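You operate a simulated robot arm through the tools that you are given. There is no shell and no other tool. Be economical: measure what you need, move in short steps, check, and stop when the job is done.

You are at the controls of a simulated two-armed robot. One attempt, no reset.

JOB
Pass the wrapped coil and wrap the clipped green coil green too.
Fine: knob back to its start before the next coil goes in; hold the jig for each turn; both coils end in the pass tray. Set down upright: what you pick out.

The check looks at the end state, three seconds after you hand in, the way a careful person would. Anything else that was tipped, shoved, dropped, spilled or broken makes it a failure.

ROBOT AND FRAMES
Two 7-joint arms with two-finger parallel grippers on one trunk, on a base that drives. Base frame: it is fixed to the floor where the robot stands at the start and does not move with it; the origin is under the middle of the robot, x ahead of it, y to its left, z up; the surface under the hand at the start is at about z = 850. Units: mm, rad, N and s.
The left shoulder is at the start at [60, 144, 926], the right one opposite. With the tool pointing down near the work surface each hand reaches from about 300 to 720 mm from the robot's upright axis, wherever it stands, measured 20 degrees to its own side. Places, roughly: blue cam lever [600, 1700, 900]; blue coil [500, 1250, 750]; clipped blue coil [750, 2250, 1000]; clipped yellow coil [750, 2250, 1000]; core ring test lever [500, 2400, 900]; cradle of the wrap jig [500, 500, 900]; cream clip box [750, 2250, 1000]; cream rag [500, 1500, 1000]; demag button [500, 2100, 900]; flat blue brush [750, 2250, 1000]; gap gauge button [400, 200, 900]; glue button [400, 1500, 900]; glue dot dial [400, 1600, 900]; glue nozzle [700, 1600, 1000]; glue pedal [400, 1700, 0]; glue switch [500, 1500, 900]. Payload 1.57 kg a hand.
The TCP of each hand is the grasp point between the finger pads, 30 mm short of the fingertips. In the tool frame z runs along the fingers and y along their closing line. The gripper opens to 110 mm. The fingers are 24 mm wide and 12 mm thick; the gripper's body (48 by 112 mm) begins 78 mm behind the TCP.
Orientation is that of the tool frame in the base frame, as [roll, pitch, yaw] about the fixed x, y, z axes, in that order (R = Rz(yaw) Ry(pitch) Rx(roll)). With the fingers straight down and closing along the base's y, the tool's x points along the base's -x, its y along +y and its z along -z.

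CONTROLS
- The arms move only by the tool move_arm. It takes "left_motion", "right_motion" or both (then of equal length, played together; a hand with none holds still); each is a list that holds one entry, the list of rows, each a list of 7 numbers: the turn, a rotation vector about the tool's x, y, z in units of 8 degrees (1.0 is 8 degrees), then the shift along the tool's x, y, z in units of 50 mm (1.0 is 50 mm), then the closure in counts, from 0 (fully open) to 255 (shut). In form: [[[wx, wy, wz, x, y, z, claw], ...]]. A call has 1 to 8 rows; each row shifts and turns the commanded pose from where the row before left it, along the tool's axes as they then stand. A call with a number of a shift or a turn outside -1 to 1 is refused whole. A row lasts 0.2 s, in which the tool goes at most 50 mm and 0.15 rad; a call with a longer step from one row to the next is refused whole, and so is a gripper value outside its range. Where a pose cannot be reached the arm comes as near as it can. A force on the tool above 40 N (or 10 N above the force at the start of the call, whichever is more), or a blocked arm, ends the call early, and 0.2 s more pass. The fingers move at their own pace (about 45 mm/s each) and stop on an object; they squeeze with about 37 N. The grip force told is the motor's: it shows also when the fingers shut on nothing. Time passes only in rows, and 0.2 s behind the last, so rows that do not move let the fingers close. It gives the time, the measured TCP pose, the force on the tool (base axes), the opening and the grip force at its end, in the units of the frame above (readings bear some noise), with the torque about the TCP (base axes, N m) and any sound that the robot's microphone picked up.
- Cameras (640 x 400 px; columns grow to the right, rows downward): "scene" is now at [38.3, 30.1, 1529.2]; the picture's right is [0.41, -0.91, 0.00], its down [-0.72, -0.32, -0.61] and it looks along [0.56, 0.25, -0.79] (base axes); focal length 291 px, centre (320, 200). "left" rides on the left gripper at [70, -16, -141] in its tool frame; the picture's right is [0.23, 0.97, 0.00], its down [-0.86, 0.20, -0.48] and it looks along [-0.47, 0.11, 0.88] (tool axes); focal length 222 px, centre (320, 200). "right" rides on the right gripper at [70, 16, -141] in its tool frame; the picture's right is [-0.23, 0.97, 0.00], its down [-0.86, -0.20, -0.48] and it looks along [-0.47, -0.11, 0.88] (tool axes); focal length 222 px, centre (320, 200). There is no depth. A picture from a camera that has moved, and an enlarged one, comes with that camera's place and axes in the base frame and with its lens.
- grab_frame(camera): a new picture of that camera. It takes no simulated time.
- lift_body(by): slides the trunk up (or, below 0, down) by that many mm; the arms and the scene camera ride with it, the base frame stays. It gives what a move gives, with no picture.
- drive_base(legs): drives the robot by 1 to 6 legs, each [ahead, left, turn to the left] in mm, mm and rad, along the robot's own axes; the way and the turn of a leg run together, so that a leg with both is an arc; at most 1500 mm and 3.142 rad a leg. The arms and the cameras ride along, it lands a little off, and it stops where it bumps. It gives what a move gives.
- head_to(pan, tilt): turns the head with the scene camera to pan (to the left, within 1.501 rad either way) and tilt (down, from -0.506 to 1.204), counted from straight ahead of the robot. It gives what a move gives.
- enlarge(camera, box): a new picture of the part [left, top, right, bottom] of that camera's present view, enlarged. It takes no simulated time.
- hand_in(): hands the job in; it is judged then, once.

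Work in short steps. Places have to be worked out from the pictures, the camera data and where the tool is seen: move nearer, look again, correct. Check each grasp and each placing, and mend what went wrong. You have 120 turns and 92 pictures in all, those below and enlarged ones among them. Open the grippers and draw the arms clear of the work before you hand the job in, unless the task says otherwise; then end with one line.

The tools are called after "Emit:" as name(argument=value, ...) on one line, values as JSON. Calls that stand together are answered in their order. move_arm: Moves the arms, as the interface text tells. Its arguments: {"type":"object","properties":{"left_motion":{"type":"array","items":{"type":"array","items":{"type":"array","items":{"type":"number"}}}},"right_motion":{"type":"array","items":{"type":"array","items":{"type":"array","items":{"type":"number"}}}}},"required":[]} The other tools are called the same way: lift_body (by) slides the trunk up or down; drive_base (legs) drives the base; head_to (pan, tilt) turns the head that bears the scene camera; grab_frame (camera) takes a picture; enlarge (camera, box) takes an enlarged picture of a part of a camera's view; hand_in () hands the job in.

At the start:

```text
time: 0.0
left_tool_pos: [314.0, 443.3, 999.6]
left_ee_rot: [-3.142, -0.001, 3.142]
left_wrist_force: [-0.6, 0.1, 0.1]
left_wrist_torque: [-0.02, 0.01, 0.0]
left_opening: 109.8
left_grasp_force: 0.1
right_tool_pos: [388.5, 46.1, 999.0]
right_ee_rot: [-3.141, 0.0, 3.141]
right_wrist_force: [-0.1, 0.6, 0.0]
right_wrist_torque: [0.0, 0.05, -0.05]
right_opening: 110.2
right_grasp_force: 0.0
trunk travel left (down, up): [-525.0, 65.0]
robot x, y, heading: [2.3, 3.1, -0.004]
head pan, tilt: [0.417, 0.915]
```

scene: 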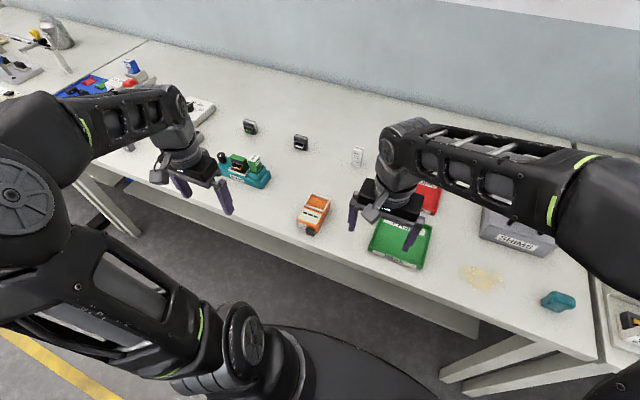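
right: 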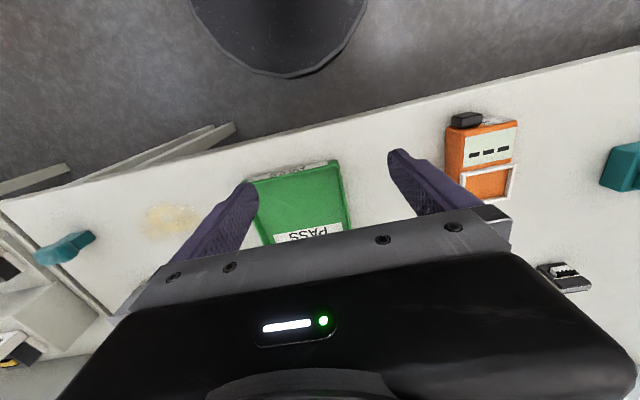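
left: 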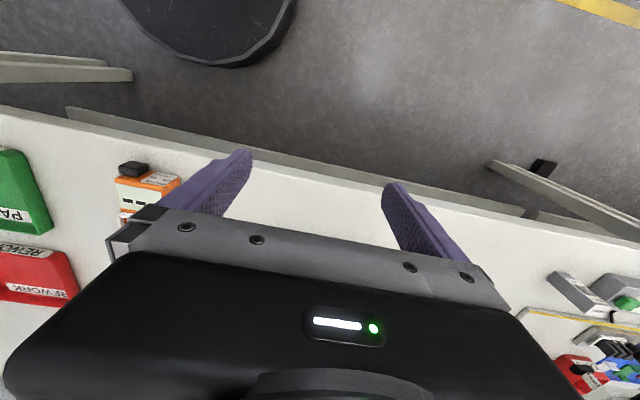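

The scene shows a bench with a teal jig, orange gap gauge, and pass (green)/rework (red) trays. I look closer at the jig and the left end of the bench.

Emit:
enlarge(camera="scene", box=[180, 100, 380, 240])

Emit:
enlarge(camera="scene", box=[0, 10, 220, 150])

```text
2.86 times, centred on (280, 170) of scene
camera zoom: at [38.3, 30.1, 1529.2], right [0.41, -0.91, 0.0], down [-0.72, -0.32, -0.61], along [0.56, 0.25, -0.79], focal length 831 px, centre (434, 286)
```

zoom: 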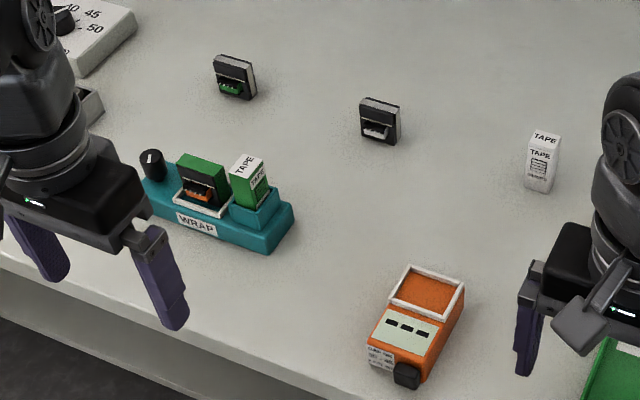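

```text
2.86 times, centred on (110, 80) of scene
camera zoom: at [38.3, 30.1, 1529.2], right [0.41, -0.91, 0.0], down [-0.72, -0.32, -0.61], along [0.56, 0.25, -0.79], focal length 831 px, centre (920, 543)
```

zoom: 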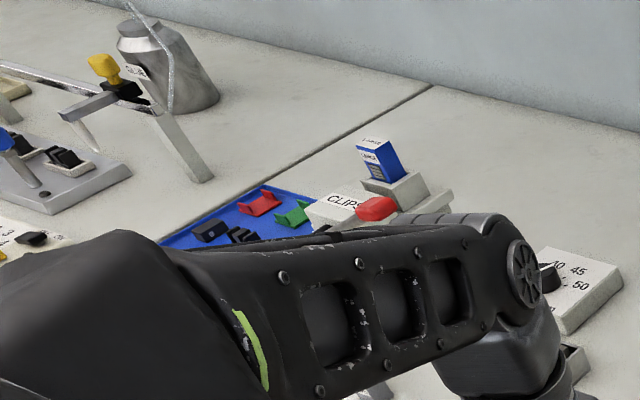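

The jig is at about (495, 500), knob on its left end (~(502,567)), with the tape box on its right. A coil with green clip stands near (702,601), and another near (707,398). I drive left so both arms can reach, then look.

Emit:
drive_base(legs=[[0, 400, 0]])

Emit:
head_to(pan=0.1, tilt=0.95)

Emit:
grab_frame(camera="scene")

Emit:
grab_frame(camera="right")

```text
time: 2.5
left_tool_pos: [311.7, 838.9, 1000.3]
left_ee_rot: [3.141, 0.0, -3.14]
left_wrist_force: [0.0, -0.1, -0.4]
left_wrist_torque: [-0.03, -0.05, 0.0]
left_opening: 110.1
left_grasp_force: 0.1
right_tool_pos: [388.0, 442.5, 999.3]
right_ee_rot: [-3.142, 0.0, -3.14]
right_wrist_force: [-0.2, 0.3, 0.6]
right_wrist_torque: [-0.02, 0.03, -0.04]
right_opening: 110.2
right_grasp_force: 0.0
trunk travel left (down, up): [-525.0, 65.0]
robot x, y, heading: [1.8, 397.2, 0.003]
head pan, tilt: [0.417, 0.915]
```

```text
time: 3.3
left_tool_pos: [311.6, 839.4, 999.3]
left_ee_rot: [3.141, 0.0, -3.14]
left_wrist_force: [0.0, 0.1, 0.4]
left_wrist_torque: [0.0, 0.02, -0.02]
left_opening: 109.7
left_grasp_force: 0.1
right_tool_pos: [387.2, 441.9, 999.4]
right_ee_rot: [3.141, 0.0, -3.141]
right_wrist_force: [0.5, -0.8, 0.4]
right_wrist_torque: [0.02, 0.01, -0.02]
right_opening: 110.0
right_grasp_force: 0.0
trunk travel left (down, up): [-525.0, 65.0]
robot x, y, heading: [-1.4, 395.9, 0.003]
head pan, tilt: [0.099, 0.949]
```

```text
86 pictures are left
camera scene: at [42.0, 402.9, 1526.6], right [0.1, -0.99, 0.0], down [-0.81, -0.08, -0.58], along [0.58, 0.06, -0.81], focal length 291 px, centre (320, 200)
```

scene: 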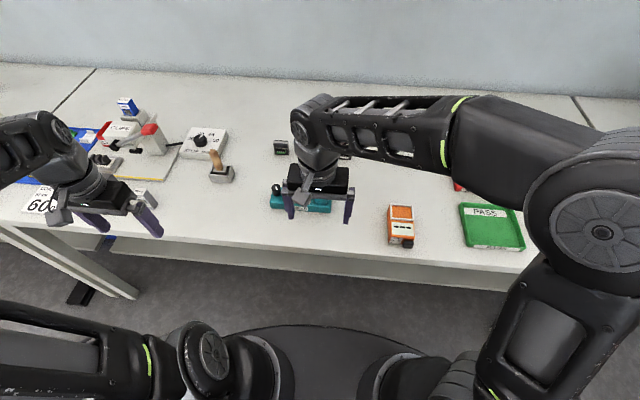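

```text
85 pictures are left
camera right: at [318.6, 458.4, 1140.7], right [0.23, 0.97, 0.0], down [0.86, -0.2, 0.48], along [0.47, -0.11, -0.88], focal length 222 px, centre (320, 200)
```

right: 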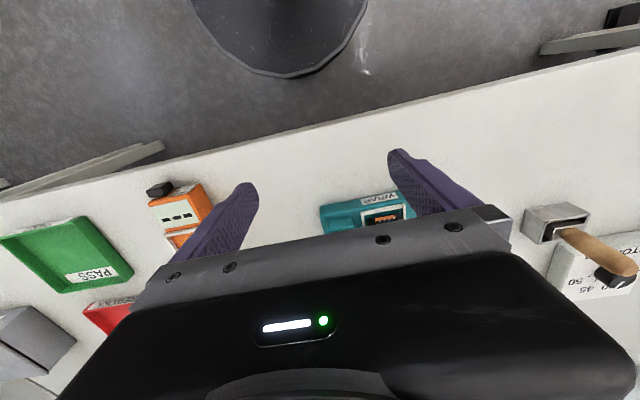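

The right arm hides the jig. I move it right and up to view the jig with the scene camera.

Emit:
move_arm(right_motion=[[[0, 0, 0, 0, -1, -0.4, 0], [0, 0, 0, 0, -1, -0.4, 0], [0, 0, 0, 0, -1, 0, 0], [0, 0, 0, 0, -1, 0, 0]]])

Emit:
enlarge(camera="scene", box=[230, 120, 430, 245])

Emit:
enlarge(camera="scene", box=[240, 160, 360, 235])

```text
refused: row 1 steps farther than a row can; nothing moved
```

```text
3.20 times, centred on (330, 182) of scene
camera zoom: at [42.0, 402.9, 1526.6], right [0.1, -0.99, 0.0], down [-0.81, -0.08, -0.58], along [0.58, 0.06, -0.81], focal length 931 px, centre (288, 256)
```

zoom: 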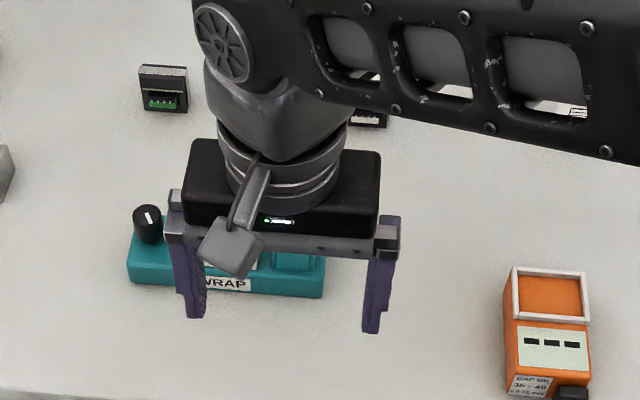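

```text
5.33 times, centred on (300, 198) of scene
camera zoom: at [42.0, 402.9, 1526.6], right [0.1, -0.99, 0.0], down [-0.81, -0.08, -0.58], along [0.58, 0.06, -0.81], focal length 1551 px, centre (427, 213)
```

zoom: 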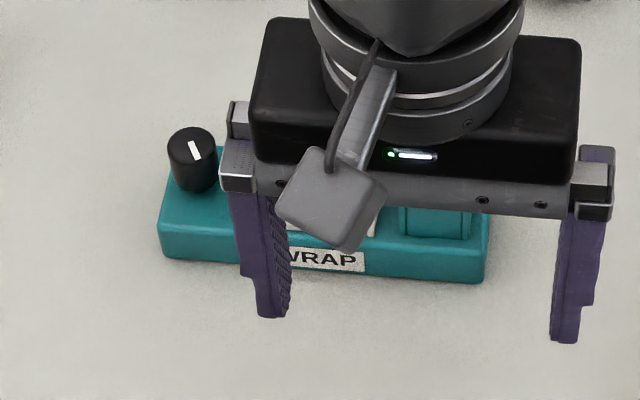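

Norm limit is 50 mm per row; I retry with pure axis moves.

Emit:
move_arm(right_motion=[[[0, 0, 0, 0, 0, -0.8, 0], [0, 0, 0, 0, -0.95, 0, 0], [0, 0, 0, 0, -0.95, 0, 0], [0, 0, 0, 0, -0.95, 0, 0], [0, 0, 0, 0, -0.95, 0, 0], [0, 0, 0, 0, -0.95, 0, 0], [0, 0, 0, 0, 0, 0, 0]]])

Emit:
enlarge(camera="scene", box=[230, 120, 430, 245])

Emit:
enlarge(camera="scene", box=[250, 165, 346, 225])

```text
time: 4.9
left_tool_pos: [313.3, 840.5, 999.5]
left_ee_rot: [3.14, -0.001, -3.138]
left_wrist_force: [-0.4, 0.6, 0.0]
left_wrist_torque: [-0.04, 0.03, 0.0]
left_opening: 110.1
left_grasp_force: 0.0
right_tool_pos: [388.6, 205.9, 1040.7]
right_ee_rot: [3.141, -0.002, -3.139]
right_wrist_force: [1.3, -0.1, -0.1]
right_wrist_torque: [0.01, 0.01, 0.0]
right_opening: 110.0
right_grasp_force: 0.1
trunk travel left (down, up): [-525.0, 65.0]
robot x, y, heading: [-0.6, 395.3, 0.006]
head pan, tilt: [0.099, 0.949]
```

```text
3.20 times, centred on (330, 182) of scene
camera zoom: at [42.1, 403.2, 1526.6], right [0.1, -0.99, 0.0], down [-0.81, -0.08, -0.58], along [0.58, 0.06, -0.81], focal length 931 px, centre (288, 256)
```

zoom: 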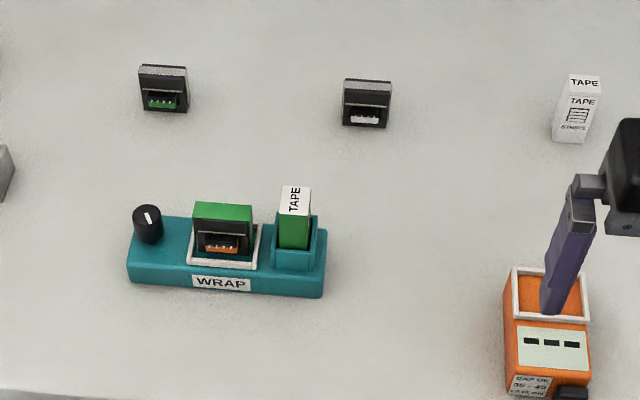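

```text
6.67 times, centred on (298, 195) of scene
camera zoom: at [42.1, 403.2, 1526.6], right [0.1, -0.99, 0.0], down [-0.81, -0.08, -0.58], along [0.58, 0.06, -0.81], focal length 1939 px, centre (467, 233)
```

zoom: 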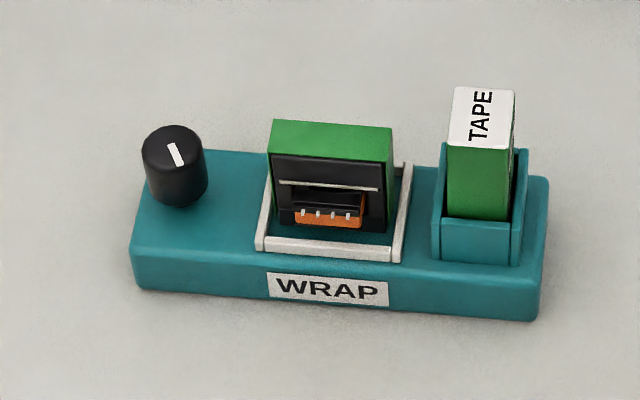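

The wrapped (orange, green tape) coil sits in the cradle at ≈(509,505), the clipped green coil is back left, green tape is already loaded, and the knob is at ≈(515,573). I turn the right hand 90° so its fingers close along x on the coil's thin side.

Emit:
move_arm(right_motion=[[[0, 0, -1, 0, 0, 0, 0], [0, 0, -1, 0, 0, 0, 0], [0, 0, -1, 0, 0, 0, 0], [0, 0, -1, 0, 0, 0, 0], [0, 0, -1, 0, 0, 0, 0], [0, 0, -1, 0, 0, 0, 0], [0, 0, -1, 0, 0, 0, 0], [0, 0, -1, 0, 0, 0, 0]]])

Emit:
move_arm(right_motion=[[[0, 0, -1, 0, 0, 0, 0], [0, 0, -1, 0, 0, 0, 0], [0, 0, -1, 0, 0, 0, 0], [0, 0, -0.25, 0, 0, 0, 0], [0, 0, 0, 0, 0, 0, 0]]])

```text
time: 6.7
left_tool_pos: [312.2, 839.9, 1000.1]
left_ee_rot: [3.141, -0.001, -3.14]
left_wrist_force: [-0.2, -0.2, 0.6]
left_wrist_torque: [-0.01, 0.06, -0.03]
left_opening: 110.1
left_grasp_force: 0.1
right_tool_pos: [386.7, 204.1, 1039.3]
right_ee_rot: [-3.141, 0.001, -2.019]
right_wrist_force: [-0.2, -0.1, -0.1]
right_wrist_torque: [-0.01, 0.01, -0.03]
right_opening: 110.0
right_grasp_force: 0.1
trunk travel left (down, up): [-525.0, 65.0]
robot x, y, heading: [2.2, 399.5, 0.002]
head pan, tilt: [0.099, 0.949]
```

```text
time: 7.9
left_tool_pos: [311.6, 841.0, 999.8]
left_ee_rot: [-3.14, 0.0, -3.139]
left_wrist_force: [0.3, 0.6, -0.3]
left_wrist_torque: [0.0, 0.02, 0.0]
left_opening: 110.0
left_grasp_force: 0.2
right_tool_pos: [387.7, 204.8, 1039.4]
right_ee_rot: [3.141, -0.001, -1.567]
right_wrist_force: [0.5, -0.2, 0.6]
right_wrist_torque: [0.03, 0.0, 0.0]
right_opening: 110.2
right_grasp_force: 0.1
trunk travel left (down, up): [-525.0, 65.0]
robot x, y, heading: [-1.3, 397.1, 0.005]
head pan, tilt: [0.099, 0.949]
```

Now I move the right hand above the cradle coil at safe height.

Emit:
move_arm(right_motion=[[[0, 0, 0, -0.86, -0.346, 0, 0], [0, 0, 0, -0.86, -0.346, 0, 0], [0, 0, 0, -0.86, -0.346, 0, 0], [0, 0, 0, -0.86, -0.346, 0, 0], [0, 0, 0, -0.86, -0.346, 0, 0], [0, 0, 0, -0.86, -0.346, 0, 0], [0, 0, 0, -0.84, -0.346, 0, 0], [0, 0, 0, 0, 0, 0, 0]]])

Emit:
grab_frame(camera="right")

Emit:
enlarge(camera="scene", box=[250, 155, 346, 215])

```text
time: 9.7
left_tool_pos: [313.3, 839.7, 1000.2]
left_ee_rot: [3.14, 0.0, -3.14]
left_wrist_force: [-0.3, 0.5, -0.2]
left_wrist_torque: [0.04, 0.04, -0.01]
left_opening: 110.0
left_grasp_force: 0.0
right_tool_pos: [510.7, 503.2, 1040.5]
right_ee_rot: [-3.141, 0.001, -1.569]
right_wrist_force: [0.8, -0.2, -0.1]
right_wrist_torque: [0.03, 0.0, -0.01]
right_opening: 110.1
right_grasp_force: 0.0
trunk travel left (down, up): [-525.0, 65.0]
robot x, y, heading: [-0.2, 395.0, -0.002]
head pan, tilt: [0.099, 0.949]
```

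```text
80 pictures are left
camera right: at [494.2, 434.4, 1180.1], right [-0.97, 0.23, 0.0], down [0.2, 0.85, 0.48], along [0.11, 0.47, -0.88], focal length 222 px, centre (320, 200)
```

right: 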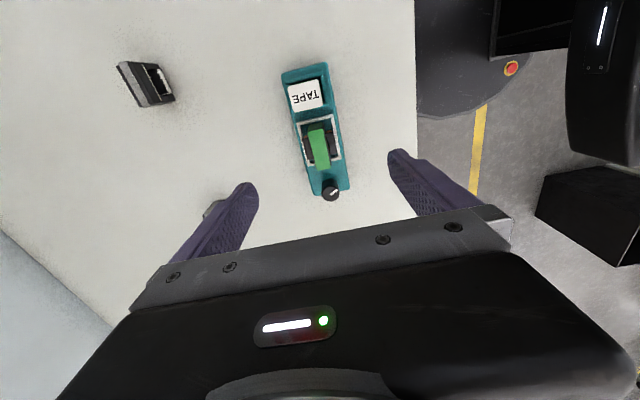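

```text
6.67 times, centred on (298, 185) of scene
camera zoom: at [42.2, 401.5, 1526.6], right [0.1, -0.99, 0.0], down [-0.81, -0.08, -0.58], along [0.58, 0.06, -0.81], focal length 1939 px, centre (467, 300)
```

zoom: 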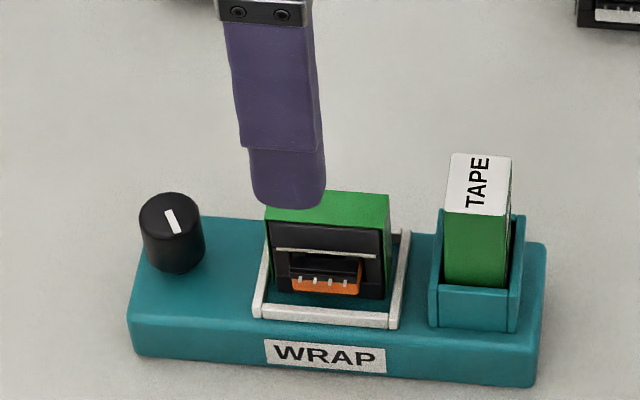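

Enlarging the wrist view of the coil to find its thickness and exact place.

Emit:
enlarge(camera="right", box=[256, 55, 384, 210])

```text
2.58 times, centred on (320, 132) of right
camera zoom: at [494.2, 434.4, 1180.1], right [-0.97, 0.23, 0.0], down [0.2, 0.85, 0.48], along [0.11, 0.47, -0.88], focal length 573 px, centre (320, 374)
```

zoom: 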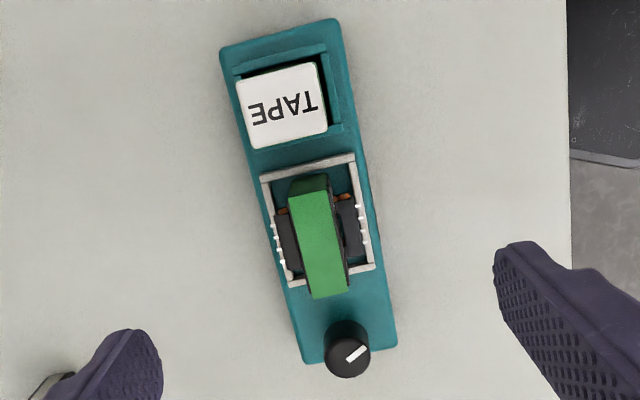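

Triangulation puts the coil top at ≈(510, 503.5, 925), right under the hand. The bobbin sticks out on both sides lower down, so I grip only the top bar: descend to TCP z≈941 and close.

Emit:
move_arm(right_motion=[[[0, 0, 0, 0, 0, 0.7, 60], [0, 0, 0, 0, 0, 0.7, 100], [0, 0, 0, 0, 0, 0.58, 130], [0, 0, 0, 0, 0, 0, 150], [0, 0, 0, 0, 0, 0, 150], [0, 0, 0, 0, 0, 0, 150]]])

Emit:
enlarge(camera="scene", box=[250, 155, 346, 215])

Emit:
enlarge(camera="right", box=[220, 80, 420, 210])

```text
time: 11.1
left_tool_pos: [312.2, 839.9, 1000.0]
left_ee_rot: [3.141, -0.001, -3.14]
left_wrist_force: [0.2, 0.5, -0.3]
left_wrist_torque: [0.01, 0.02, -0.03]
left_opening: 109.9
left_grasp_force: 0.1
right_tool_pos: [508.3, 503.9, 939.8]
right_ee_rot: [-3.14, 0.001, -1.568]
right_wrist_force: [-0.2, -0.5, 0.6]
right_wrist_torque: [0.01, 0.0, -0.02]
right_opening: 45.6
right_grasp_force: 0.0
trunk travel left (down, up): [-525.0, 65.0]
robot x, y, heading: [-2.0, 395.0, 0.005]
head pan, tilt: [0.099, 0.949]
```

```text
6.67 times, centred on (298, 185) of scene
camera zoom: at [42.0, 402.8, 1526.6], right [0.1, -0.99, 0.0], down [-0.81, -0.08, -0.58], along [0.58, 0.06, -0.81], focal length 1939 px, centre (467, 300)
```

zoom: 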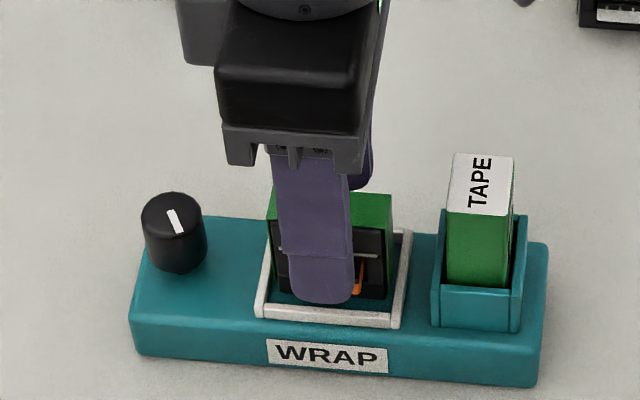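

```text
3.08 times, centred on (320, 145) of right
camera zoom: at [493.7, 434.8, 1080.6], right [-0.97, 0.23, 0.0], down [0.2, 0.86, 0.48], along [0.11, 0.47, -0.88], focal length 684 px, centre (320, 369)
```

zoom: 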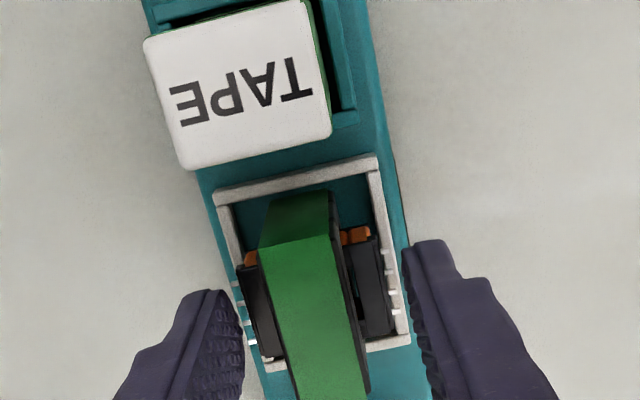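

Fingers straddle the coil evenly; I close fully and read the opening.

Emit:
move_arm(right_motion=[[[0, 0, 0, 0, 0, 0, 180], [0, 0, 0, 0, 0, 0, 210], [0, 0, 0, 0, 0, 0, 235], [0, 0, 0, 0, 0, 0, 235], [0, 0, 0, 0, 0, 0, 235]]])

Emit:
enlarge(camera="right", box=[220, 80, 420, 210])

```text
time: 12.3
left_tool_pos: [312.4, 839.8, 999.0]
left_ee_rot: [3.14, 0.0, -3.138]
left_wrist_force: [0.0, -0.6, 0.3]
left_wrist_torque: [-0.02, 0.03, 0.0]
left_opening: 109.7
left_grasp_force: 0.0
right_tool_pos: [508.2, 503.6, 940.9]
right_ee_rot: [-3.141, 0.001, -1.569]
right_wrist_force: [0.6, 0.4, 0.9]
right_wrist_torque: [0.04, -0.01, -0.01]
right_opening: 19.5
right_grasp_force: 33.1
trunk travel left (down, up): [-525.0, 65.0]
robot x, y, heading: [-0.4, 395.2, 0.004]
head pan, tilt: [0.099, 0.949]
```

```text
3.08 times, centred on (320, 145) of right
camera zoom: at [493.9, 434.7, 1080.7], right [-0.97, 0.23, 0.0], down [0.2, 0.86, 0.48], along [0.11, 0.47, -0.88], focal length 684 px, centre (320, 369)
```

zoom: 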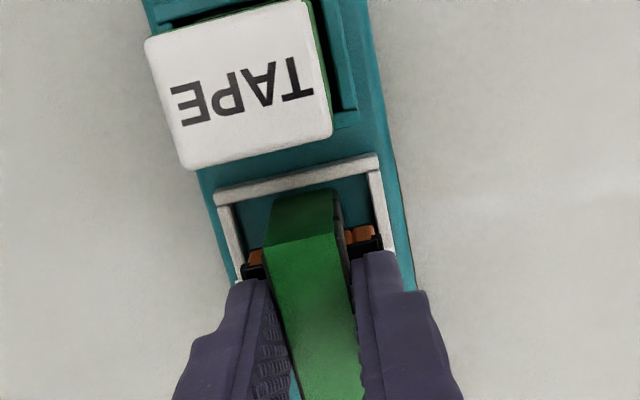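

Held at 19.5 mm on the ring with 33 N. Lift straight up slowly.

Emit:
move_arm(right_motion=[[[0, 0, 0, 0, 0, -0.3, 240], [0, 0, 0, 0, 0, -0.5, 240], [0, 0, 0, 0, 0, -0.6, 240], [0, 0, 0, 0, 0, -0.6, 240], [0, 0, 0, 0, 0, 0, 240]]])

Emit:
grab_frame(camera="scene")

Emit:
enlarge(camera="scene", box=[250, 155, 346, 215])

```text
time: 13.5
left_tool_pos: [312.1, 840.4, 999.9]
left_ee_rot: [3.141, -0.002, -3.139]
left_wrist_force: [1.2, -0.4, -1.4]
left_wrist_torque: [-0.01, -0.01, 0.03]
left_opening: 109.9
left_grasp_force: 0.1
right_tool_pos: [510.0, 501.7, 1040.4]
right_ee_rot: [-3.142, 0.001, -1.567]
right_wrist_force: [-0.1, -0.3, -0.7]
right_wrist_torque: [0.04, 0.03, -0.01]
right_opening: 6.4
right_grasp_force: 0.0
trunk travel left (down, up): [-525.0, 65.0]
robot x, y, heading: [-0.4, 400.5, 0.002]
head pan, tilt: [0.099, 0.949]
```

```text
74 pictures are left
camera scene: at [42.4, 402.5, 1526.6], right [0.1, -0.99, 0.0], down [-0.81, -0.08, -0.58], along [0.58, 0.06, -0.81], focal length 291 px, centre (320, 200)
```

scene: 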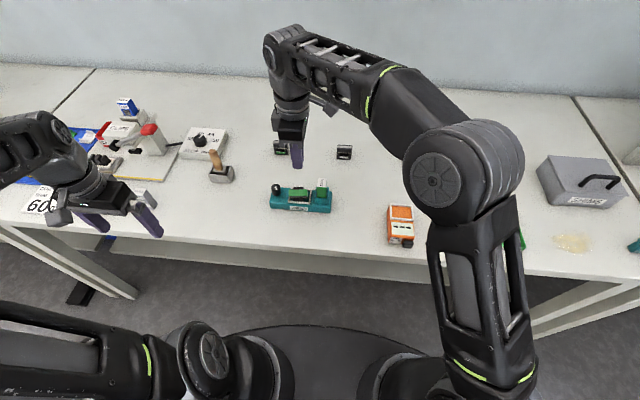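

```text
6.67 times, centred on (298, 185) of scene
camera zoom: at [42.4, 402.5, 1526.6], right [0.1, -0.99, 0.0], down [-0.81, -0.08, -0.58], along [0.58, 0.06, -0.81], focal length 1939 px, centre (467, 300)
```

zoom: 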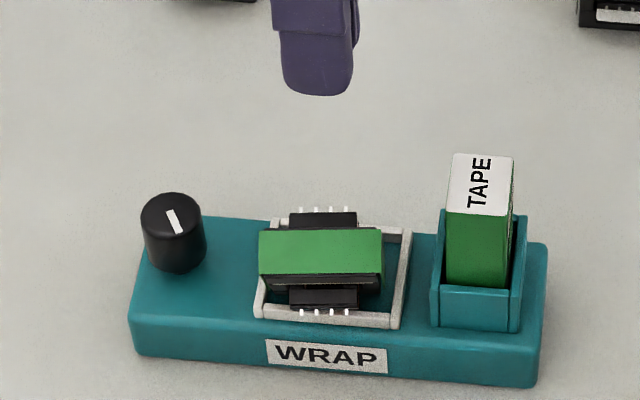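

The grip slipped off and the coil may have tilted in the cradle. I check with the wrist camera.

Emit:
enlarge(camera="right", box=[256, 80, 384, 205])

Emit:
enlarge(camera="scene", box=[280, 180, 328, 210])

```text
3.20 times, centred on (320, 142) of right
camera zoom: at [493.5, 432.8, 1181.2], right [-0.97, 0.23, 0.0], down [0.2, 0.86, 0.48], along [0.11, 0.47, -0.88], focal length 711 px, centre (320, 384)
```

zoom: 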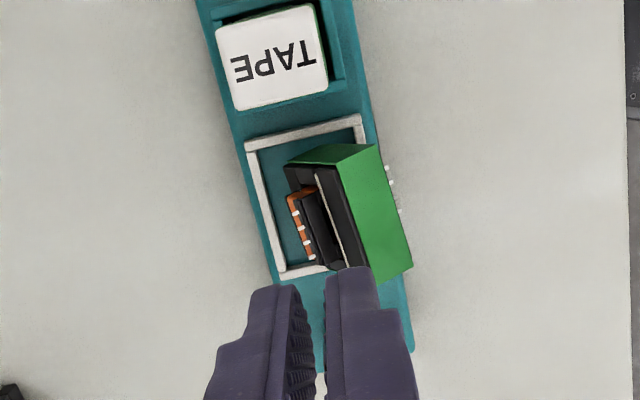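

```text
13.33 times, centred on (304, 195) of scene
camera zoom: at [42.4, 402.5, 1526.6], right [0.1, -0.99, 0.0], down [-0.81, -0.08, -0.58], along [0.58, 0.06, -0.81], focal length 3878 px, centre (533, 267)
```

zoom: 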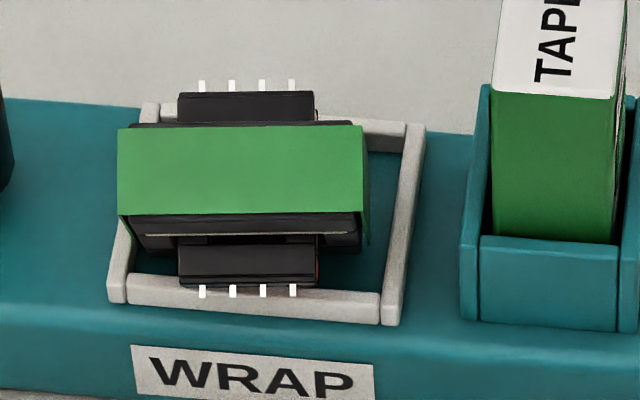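

The coil slipped and now leans ~25° toward the robot, top centre ≈(493, 506, 919). I'll regrip it on its broad ends (along y) with the hand tilted to match. First rotate the hand back by 90°.

Emit:
move_arm(right_motion=[[[0, 0, 1, 0, 0, 0, 120], [0, 0, 1, 0, 0, 0, 120], [0, 0, 1, 0, 0, 0, 120], [0, 0, 1, 0, 0, 0, 120], [0, 0, 1, 0, 0, 0, 120], [0, 0, 1, 0, 0, 0, 120], [0, 0, 1, 0, 0, 0, 120], [0, 0, 1, 0, 0, 0, 120]]])

Emit:
move_arm(right_motion=[[[0, 0, 1, 0, 0, 0, 120], [0, 0, 1, 0, 0, 0, 120], [0, 0, 1, 0, 0, 0, 120], [0, 0, 0.25, 0, 0, 0, 120], [0, -1, 0, 0, 0, 0, 120], [0, -1, 0, 0, 0, 0, 120], [0, -1, 0, 0, 0, 0, 120], [0, 0, 0, 0, 0, 0, 120]]])

Emit:
grab_frame(camera="right")

```text
time: 15.3
left_tool_pos: [312.3, 840.0, 999.9]
left_ee_rot: [3.141, 0.0, -3.139]
left_wrist_force: [0.0, -0.5, -0.1]
left_wrist_torque: [0.01, -0.04, 0.0]
left_opening: 110.1
left_grasp_force: 0.1
right_tool_pos: [508.0, 505.2, 1041.0]
right_ee_rot: [-3.141, 0.0, -2.691]
right_wrist_force: [0.0, -0.2, -0.4]
right_wrist_torque: [0.01, 0.0, -0.02]
right_opening: 58.5
right_grasp_force: 0.1
trunk travel left (down, up): [-525.0, 65.0]
robot x, y, heading: [1.4, 400.1, 0.003]
head pan, tilt: [0.099, 0.949]
```

```text
time: 17.1
left_tool_pos: [312.4, 840.1, 999.5]
left_ee_rot: [3.14, 0.0, -3.14]
left_wrist_force: [-0.5, -0.8, -0.3]
left_wrist_torque: [-0.02, 0.02, 0.01]
left_opening: 110.0
left_grasp_force: 0.0
right_tool_pos: [508.4, 503.8, 1040.2]
right_ee_rot: [-3.141, 0.421, -3.142]
right_wrist_force: [-0.6, -0.2, 0.1]
right_wrist_torque: [-0.01, 0.05, 0.01]
right_opening: 58.2
right_grasp_force: 0.0
trunk travel left (down, up): [-525.0, 65.0]
robot x, y, heading: [0.2, 397.0, -0.0]
head pan, tilt: [0.099, 0.949]
```

```text
70 pictures are left
camera right: at [388.2, 520.9, 1140.7], right [0.21, 0.97, 0.09], down [0.59, -0.2, 0.79], along [0.78, -0.11, -0.61], focal length 222 px, centre (320, 200)
```

right: 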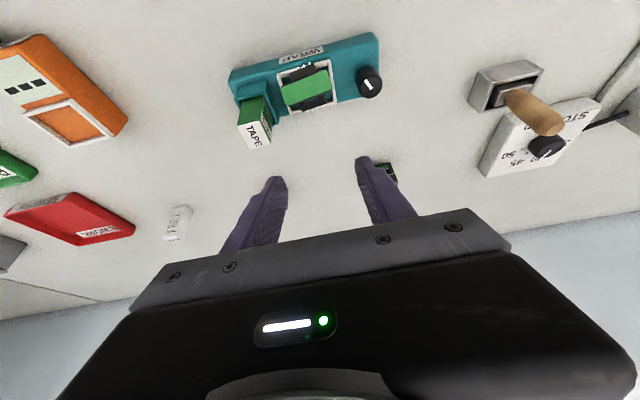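

Hand tilted 24°. I move to a pre-grasp point 60 mm back along the tilted axis and look.

Emit:
move_arm(right_motion=[[[0, 0, 0, 0.64, 0.02, 0.39, 120], [0, 0, 0, 0.64, 0.02, 0.39, 120], [0, 0, 0, 0, 0, 0, 120]]])

Emit:
enlarge(camera="right", box=[220, 80, 420, 210])

Emit:
enlarge(camera="scene", box=[266, 160, 346, 210])

```text
time: 17.9
left_tool_pos: [312.0, 840.3, 1001.1]
left_ee_rot: [3.141, 0.002, -3.139]
left_wrist_force: [0.6, 0.7, -0.4]
left_wrist_torque: [0.04, 0.0, -0.02]
left_opening: 110.1
left_grasp_force: 0.0
right_tool_pos: [466.6, 508.9, 978.6]
right_ee_rot: [-3.141, 0.419, -3.14]
right_wrist_force: [-0.5, -0.1, -0.1]
right_wrist_torque: [0.0, -0.02, -0.03]
right_opening: 58.2
right_grasp_force: 0.0
trunk travel left (down, up): [-525.0, 65.0]
robot x, y, heading: [2.2, 394.1, -0.001]
head pan, tilt: [0.099, 0.949]
```

```text
3.08 times, centred on (320, 145) of right
camera zoom: at [347.0, 525.1, 1078.8], right [0.21, 0.97, 0.09], down [0.59, -0.2, 0.79], along [0.78, -0.11, -0.61], focal length 684 px, centre (320, 369)
```

zoom: 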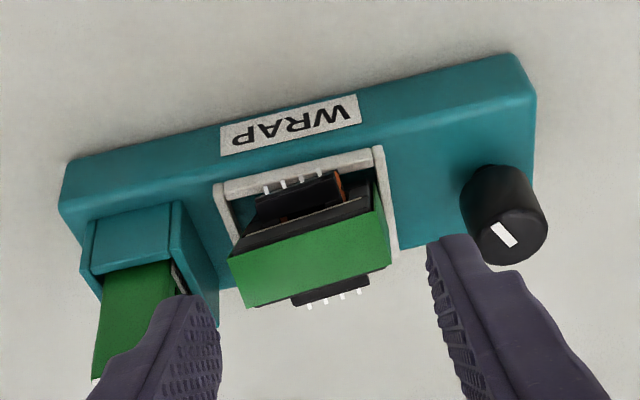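

```text
8.00 times, centred on (306, 185) of scene
camera zoom: at [42.1, 402.6, 1526.6], right [0.1, -0.99, 0.0], down [-0.81, -0.08, -0.58], along [0.58, 0.06, -0.81], focal length 2327 px, centre (432, 320)
```

zoom: 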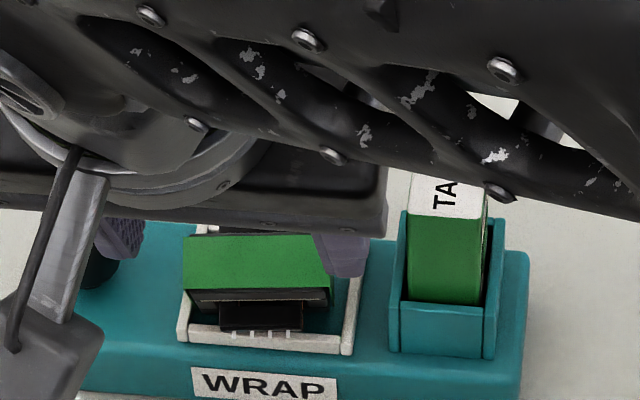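

Relative to the tool axis, the coil centre is ~2.4 mm toward -y and ~3 mm toward the robot. I correct and slide down 52 mm along the axis.

Emit:
move_arm(right_motion=[[[0, 0, 0, 0.056, -0.05, 0, 124], [0, 0, 0, 0, 0, 0.4, 124], [0, 0, 0, 0, 0, 0.35, 124], [0, 0, 0, 0, 0, 0.3, 124], [0, 0, 0, 0, 0, 0, 124]]])

Emit:
enlarge(camera="right", box=[220, 80, 420, 210])

```text
time: 19.1
left_tool_pos: [311.2, 840.2, 1000.6]
left_ee_rot: [-3.14, 0.001, -3.14]
left_wrist_force: [0.1, 0.7, -0.6]
left_wrist_torque: [-0.02, 0.01, -0.02]
left_opening: 110.0
left_grasp_force: 0.1
right_tool_pos: [485.2, 504.8, 929.9]
right_ee_rot: [-3.141, 0.419, -3.139]
right_wrist_force: [0.3, 0.2, 0.7]
right_wrist_torque: [0.0, 0.01, -0.03]
right_opening: 56.2
right_grasp_force: 0.1
trunk travel left (down, up): [-525.0, 65.0]
robot x, y, heading: [-0.3, 396.4, 0.005]
head pan, tilt: [0.099, 0.949]
```

```text
3.08 times, centred on (320, 145) of right
camera zoom: at [365.0, 521.4, 1029.8], right [0.21, 0.97, 0.09], down [0.59, -0.2, 0.79], along [0.78, -0.11, -0.61], focal length 684 px, centre (320, 369)
```

zoom: 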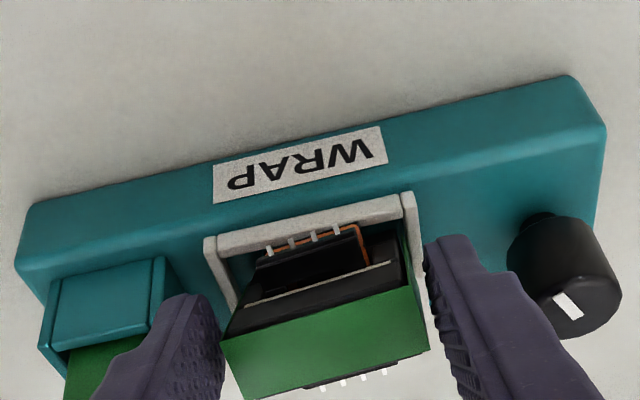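

The coil is centred between the fingers with the top about at the TCP. I close.

Emit:
move_arm(right_motion=[[[0, 0, 0, 0, 0, 0, 140], [0, 0, 0, 0, 0, 0, 155], [0, 0, 0, 0, 0, 0, 170], [0, 0, 0, 0, 0, 0, 170]]])

Emit:
enlarge(camera="right", box=[220, 80, 420, 210])

```text
time: 20.1
left_tool_pos: [312.0, 839.1, 999.5]
left_ee_rot: [-3.141, -0.001, -3.14]
left_wrist_force: [0.2, -0.9, -0.5]
left_wrist_torque: [0.02, 0.05, 0.01]
left_opening: 110.2
left_grasp_force: 0.0
right_tool_pos: [486.2, 506.5, 929.0]
right_ee_rot: [3.141, 0.42, -3.141]
right_wrist_force: [0.6, -0.1, 0.1]
right_wrist_torque: [-0.04, -0.03, 0.03]
right_opening: 43.6
right_grasp_force: 30.9
trunk travel left (down, up): [-525.0, 65.0]
robot x, y, heading: [0.7, 394.6, 0.005]
head pan, tilt: [0.099, 0.949]
```

```text
3.08 times, centred on (320, 145) of right
camera zoom: at [365.0, 521.7, 1030.1], right [0.21, 0.97, 0.09], down [0.59, -0.2, 0.79], along [0.78, -0.11, -0.61], focal length 684 px, centre (320, 369)
```

zoom: 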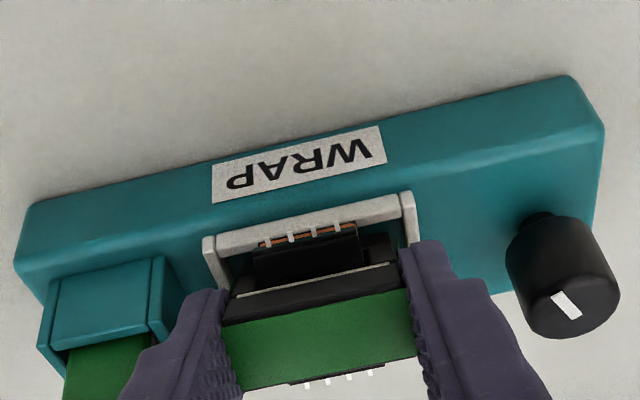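

Firm grip (43.6 mm, 31 N), coil square with the fingers. Lift vertically.

Emit:
move_arm(right_motion=[[[0, 0, 0, -0.08, 0, -0.18, 200], [0, 0, 0, -0.16, 0, -0.36, 200], [0, 0, 0, -0.25, 0, -0.55, 200], [0, 0, 0, -0.25, 0, -0.55, 200], [0, 0, 0, -0.16, 0, -0.36, 200], [0, 0, 0, 0, 0, 0, 200]]])

Emit:
enlarge(camera="right", box=[220, 80, 420, 210])

```text
time: 21.5
left_tool_pos: [311.8, 840.6, 999.1]
left_ee_rot: [3.14, 0.0, -3.14]
left_wrist_force: [0.0, -0.4, 0.4]
left_wrist_torque: [-0.02, -0.04, -0.03]
left_opening: 110.0
left_grasp_force: 0.1
right_tool_pos: [486.1, 504.3, 1040.2]
right_ee_rot: [-3.142, 0.419, -3.141]
right_wrist_force: [0.3, -0.2, -2.0]
right_wrist_torque: [0.03, 0.0, 0.02]
right_opening: 43.6
right_grasp_force: 37.0
trunk travel left (down, up): [-525.0, 65.0]
robot x, y, heading: [0.8, 396.5, 0.004]
head pan, tilt: [0.099, 0.949]
```

```text
3.08 times, centred on (320, 145) of right
camera zoom: at [364.6, 521.6, 1140.6], right [0.21, 0.97, 0.09], down [0.59, -0.2, 0.78], along [0.78, -0.11, -0.61], focal length 684 px, centre (320, 369)
```

zoom: 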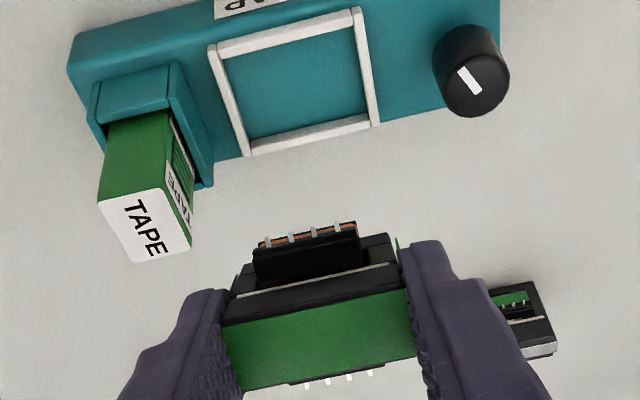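

Coil is held. I tilt the hand back to vertical and start toward the pass tray.

Emit:
move_arm(right_motion=[[[0, 1, 0, 0, 0, 0, 200], [0, 1, 0, 0, 0, 0, 200], [0, 1, 0, 0, 0, 0, 200], [0, 0, 0, 0, -0.8, 0, 200], [0, 0, 0, 0, -0.9, 0, 200], [0, 0, 0, 0, -0.9, 0, 200], [0, 0, 0, 0, -0.8, 0, 200], [0, 0, 0, 0, 0, 0, 200]]])

Emit:
grab_frame(camera="scene")

Emit:
enlarge(camera="right", box=[220, 80, 420, 210])

```text
time: 23.3
left_tool_pos: [311.9, 839.9, 999.2]
left_ee_rot: [-3.141, 0.002, -3.14]
left_wrist_force: [0.1, 0.1, -0.2]
left_wrist_torque: [0.0, -0.02, 0.02]
left_opening: 109.8
left_grasp_force: 0.0
right_tool_pos: [485.5, 334.0, 1038.5]
right_ee_rot: [3.141, 0.0, -3.138]
right_wrist_force: [-0.5, 0.1, -1.2]
right_wrist_torque: [-0.04, -0.04, -0.01]
right_opening: 43.5
right_grasp_force: 37.0
trunk travel left (down, up): [-525.0, 65.0]
robot x, y, heading: [-0.6, 394.9, -0.002]
head pan, tilt: [0.099, 0.949]
```

```text
64 pictures are left
camera scene: at [42.2, 403.2, 1526.6], right [0.1, -0.99, 0.0], down [-0.81, -0.08, -0.58], along [0.58, 0.06, -0.81], focal length 291 px, centre (320, 200)
```

scene: 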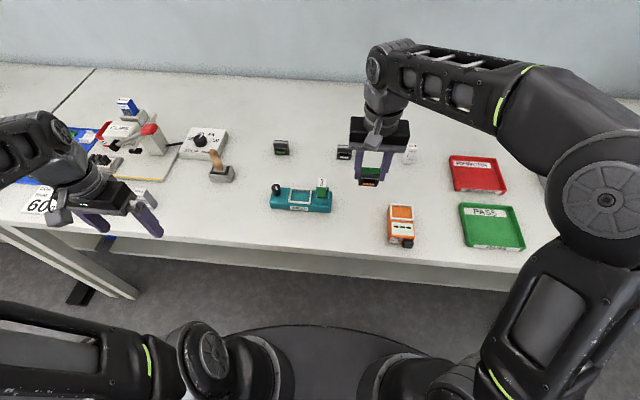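

```text
3.08 times, centred on (320, 145) of right
camera zoom: at [417.3, 351.1, 1179.5], right [0.22, 0.97, 0.0], down [0.86, -0.2, 0.48], along [0.47, -0.11, -0.88], focal length 684 px, centre (320, 369)
```

zoom: 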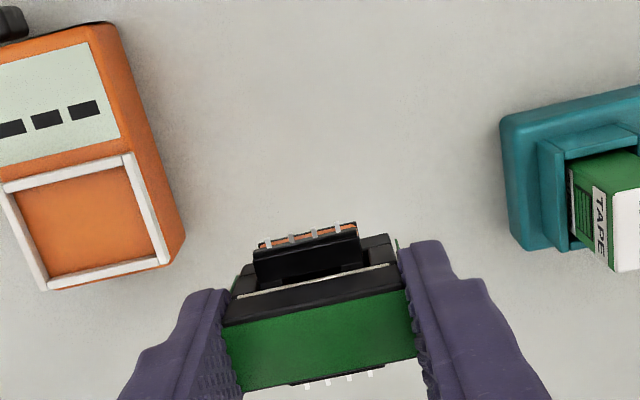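

Now check the coil's tilt in the hand, and the pass tray position.

Emit:
enlarge(camera="scene", box=[340, 145, 404, 195])

Emit:
enlarge(camera="scene", box=[430, 180, 550, 265])

```text
8.00 times, centred on (372, 170) of scene
camera zoom: at [42.2, 403.2, 1526.6], right [0.1, -0.99, 0.0], down [-0.81, -0.08, -0.58], along [0.58, 0.06, -0.81], focal length 2327 px, centre (-96, 440)
```

zoom: 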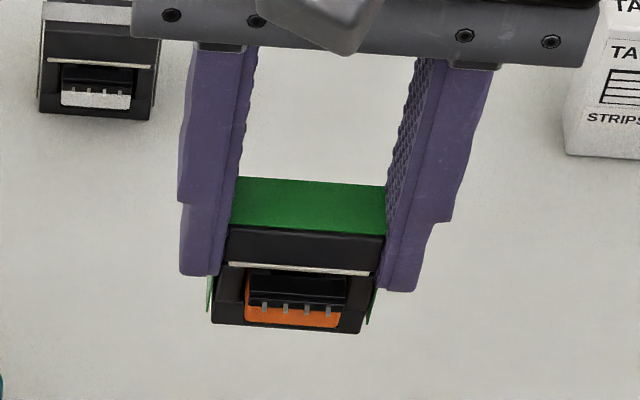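

```text
4.71 times, centred on (490, 222) of scene
camera zoom: at [42.2, 403.2, 1526.6], right [0.1, -0.99, 0.0], down [-0.81, -0.08, -0.58], along [0.58, 0.06, -0.81], focal length 1369 px, centre (-480, 94)
```

zoom: 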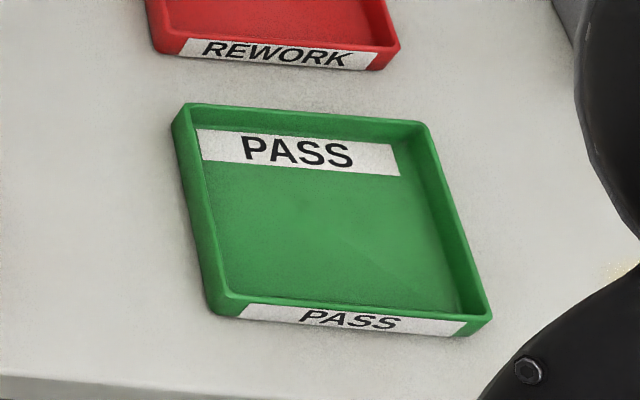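

Measuring the tilt more carefully with a tighter view.

Emit:
enlarge(camera="scene", box=[356, 160, 396, 192])

Emit:
enlarge(camera="scene", box=[266, 135, 306, 167])

```text
12.50 times, centred on (376, 176) of scene
camera zoom: at [42.2, 403.2, 1526.6], right [0.1, -0.99, 0.0], down [-0.81, -0.08, -0.58], along [0.58, 0.06, -0.81], focal length 3636 px, centre (-380, 500)
```

zoom: 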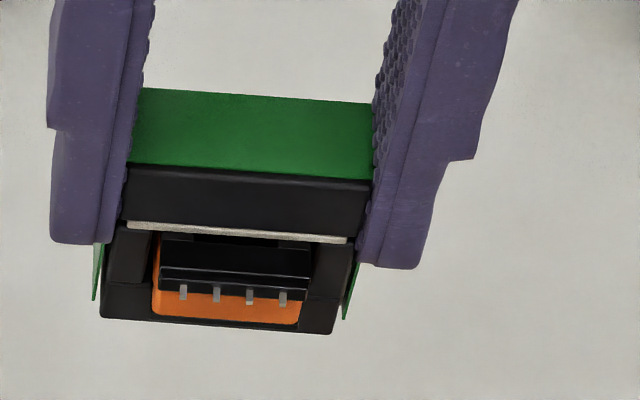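

```text
12.50 times, centred on (286, 151) of scene
camera zoom: at [42.2, 403.2, 1526.6], right [0.1, -0.99, 0.0], down [-0.81, -0.08, -0.58], along [0.58, 0.06, -0.81], focal length 3636 px, centre (745, 812)
```

zoom: 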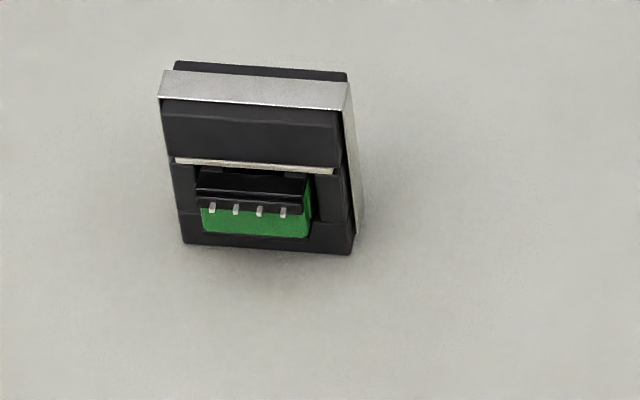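

The coil leans about 5–7° too far toward the robot in hand; I add 5° of correction and carry it over the pass tray (target ≈(507,-32); tray spans about x 428–540, y −78..55).

Emit:
move_arm(right_motion=[[[0, 0, 0, -0.054, -0.915, 0, 200], [0, 0, 0, -0.054, -0.915, 0, 200], [0, 0, 0, -0.054, -0.915, 0, 200], [0, 0, 0, -0.054, -0.915, 0, 200], [0, 0, 0, -0.054, -0.915, 0, 200], [0, 0, 0, -0.054, -0.915, 0, 200], [0, 0, 0, -0.054, -0.915, 0, 200], [0, 0, 0, -0.054, -0.915, 0, 200]]])

Emit:
move_arm(right_motion=[[[0, 0.6, 0, 0, 0, 0, 200], [0, 0, 0, 0, 0, 0.8, 200], [0, 0, 0, 0, 0, 0.6, 200], [0, 0, 0, 0, 0, 0, 200]]])

Emit:
grab_frame(camera="right")

Emit:
grab_frame(camera="scene")

```text
time: 25.1
left_tool_pos: [312.9, 839.2, 1000.9]
left_ee_rot: [-3.141, 0.0, -3.141]
left_wrist_force: [0.0, -0.7, 0.7]
left_wrist_torque: [0.04, -0.02, -0.01]
left_opening: 109.9
left_grasp_force: 0.1
right_tool_pos: [508.7, -34.7, 1038.1]
right_ee_rot: [3.139, -0.002, -3.139]
right_wrist_force: [0.2, 0.6, -2.5]
right_wrist_torque: [0.03, 0.04, 0.01]
right_opening: 43.3
right_grasp_force: 36.9
trunk travel left (down, up): [-525.0, 65.0]
robot x, y, heading: [-1.9, 399.0, 0.006]
head pan, tilt: [0.099, 0.949]
```

```text
time: 26.1
left_tool_pos: [312.1, 839.9, 1000.5]
left_ee_rot: [3.141, -0.001, -3.141]
left_wrist_force: [-0.8, 0.3, 0.1]
left_wrist_torque: [-0.01, -0.01, -0.03]
left_opening: 109.8
left_grasp_force: 0.0
right_tool_pos: [499.1, -31.3, 962.4]
right_ee_rot: [-3.141, -0.084, -3.14]
right_wrist_force: [-1.1, -0.3, -1.5]
right_wrist_torque: [0.02, -0.02, 0.0]
right_opening: 43.3
right_grasp_force: 36.9
right hand out of reach, approached as far as the arm can: row 1
trunk travel left (down, up): [-525.0, 65.0]
robot x, y, heading: [2.5, 397.6, 0.005]
head pan, tilt: [0.099, 0.949]
```

```text
58 pictures are left
camera right: at [442.3, -15.4, 1109.2], right [0.22, 0.97, -0.02], down [0.89, -0.2, 0.41], along [0.39, -0.11, -0.91], focal length 222 px, centre (320, 200)
```

right: 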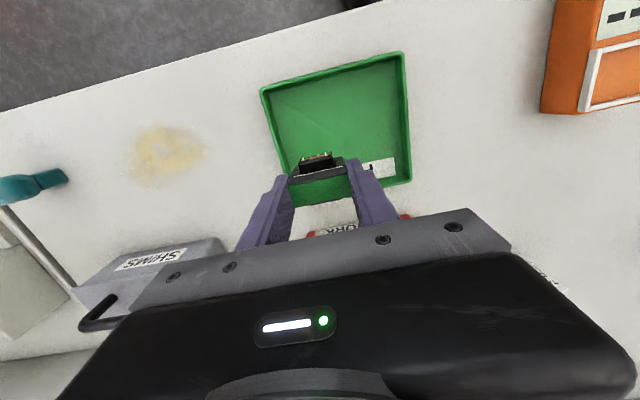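

```text
57 pictures are left
camera scene: at [41.8, 402.4, 1526.6], right [0.1, -0.99, 0.0], down [-0.81, -0.08, -0.58], along [0.58, 0.06, -0.81], focal length 291 px, centre (320, 200)
```

scene: 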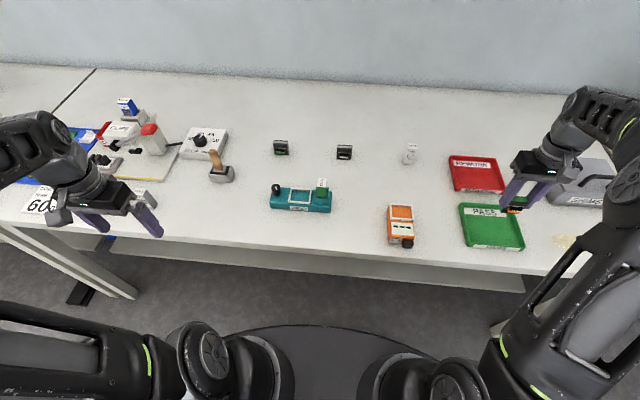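

The coil is over the tray interior (~x 497, y −31). I descend in steps watching force.

Emit:
move_arm(right_motion=[[[0, 0, 0, -0.04, 0, 0.5, 200], [0, 0, 0, -0.03, 0, 0.4, 200], [0, 0, 0, 0, 0, 0, 200]]])

Emit:
enlarge(camera="scene", box=[460, 175, 540, 235])

Emit:
enlarge(camera="right", box=[220, 60, 420, 210])

```text
time: 26.9
left_tool_pos: [311.2, 839.5, 1000.2]
left_ee_rot: [-3.141, 0.001, -3.14]
left_wrist_force: [0.0, 0.4, -0.6]
left_wrist_torque: [-0.01, -0.03, 0.05]
left_opening: 109.8
left_grasp_force: 0.0
right_tool_pos: [499.3, -32.0, 918.7]
right_ee_rot: [3.141, -0.082, -3.14]
right_wrist_force: [-0.3, 0.0, -1.2]
right_wrist_torque: [-0.02, -0.03, 0.0]
right_opening: 43.6
right_grasp_force: 37.0
trunk travel left (down, up): [-525.0, 65.0]
robot x, y, heading: [5.2, 396.1, 0.0]
head pan, tilt: [0.099, 0.949]
```

```text
6.67 times, centred on (500, 205) of scene
camera zoom: at [42.1, 402.6, 1526.6], right [0.1, -0.99, 0.0], down [-0.81, -0.08, -0.58], along [0.58, 0.06, -0.81], focal length 1939 px, centre (-880, 167)
```

zoom: 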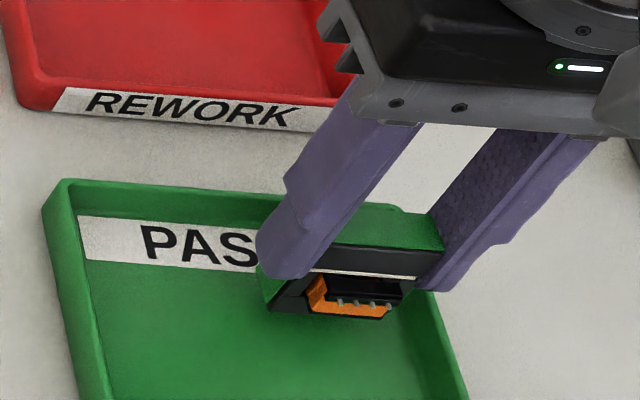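

```text
2.67 times, centred on (320, 135) of right
camera zoom: at [443.0, -16.0, 1064.0], right [0.22, 0.97, -0.02], down [0.89, -0.2, 0.41], along [0.39, -0.11, -0.91], focal length 592 px, centre (320, 373)
```

zoom: 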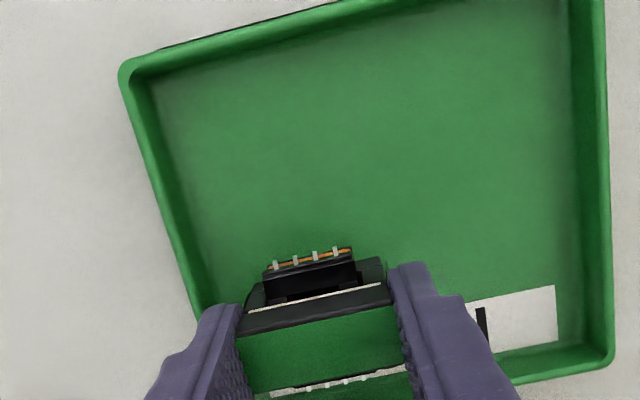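

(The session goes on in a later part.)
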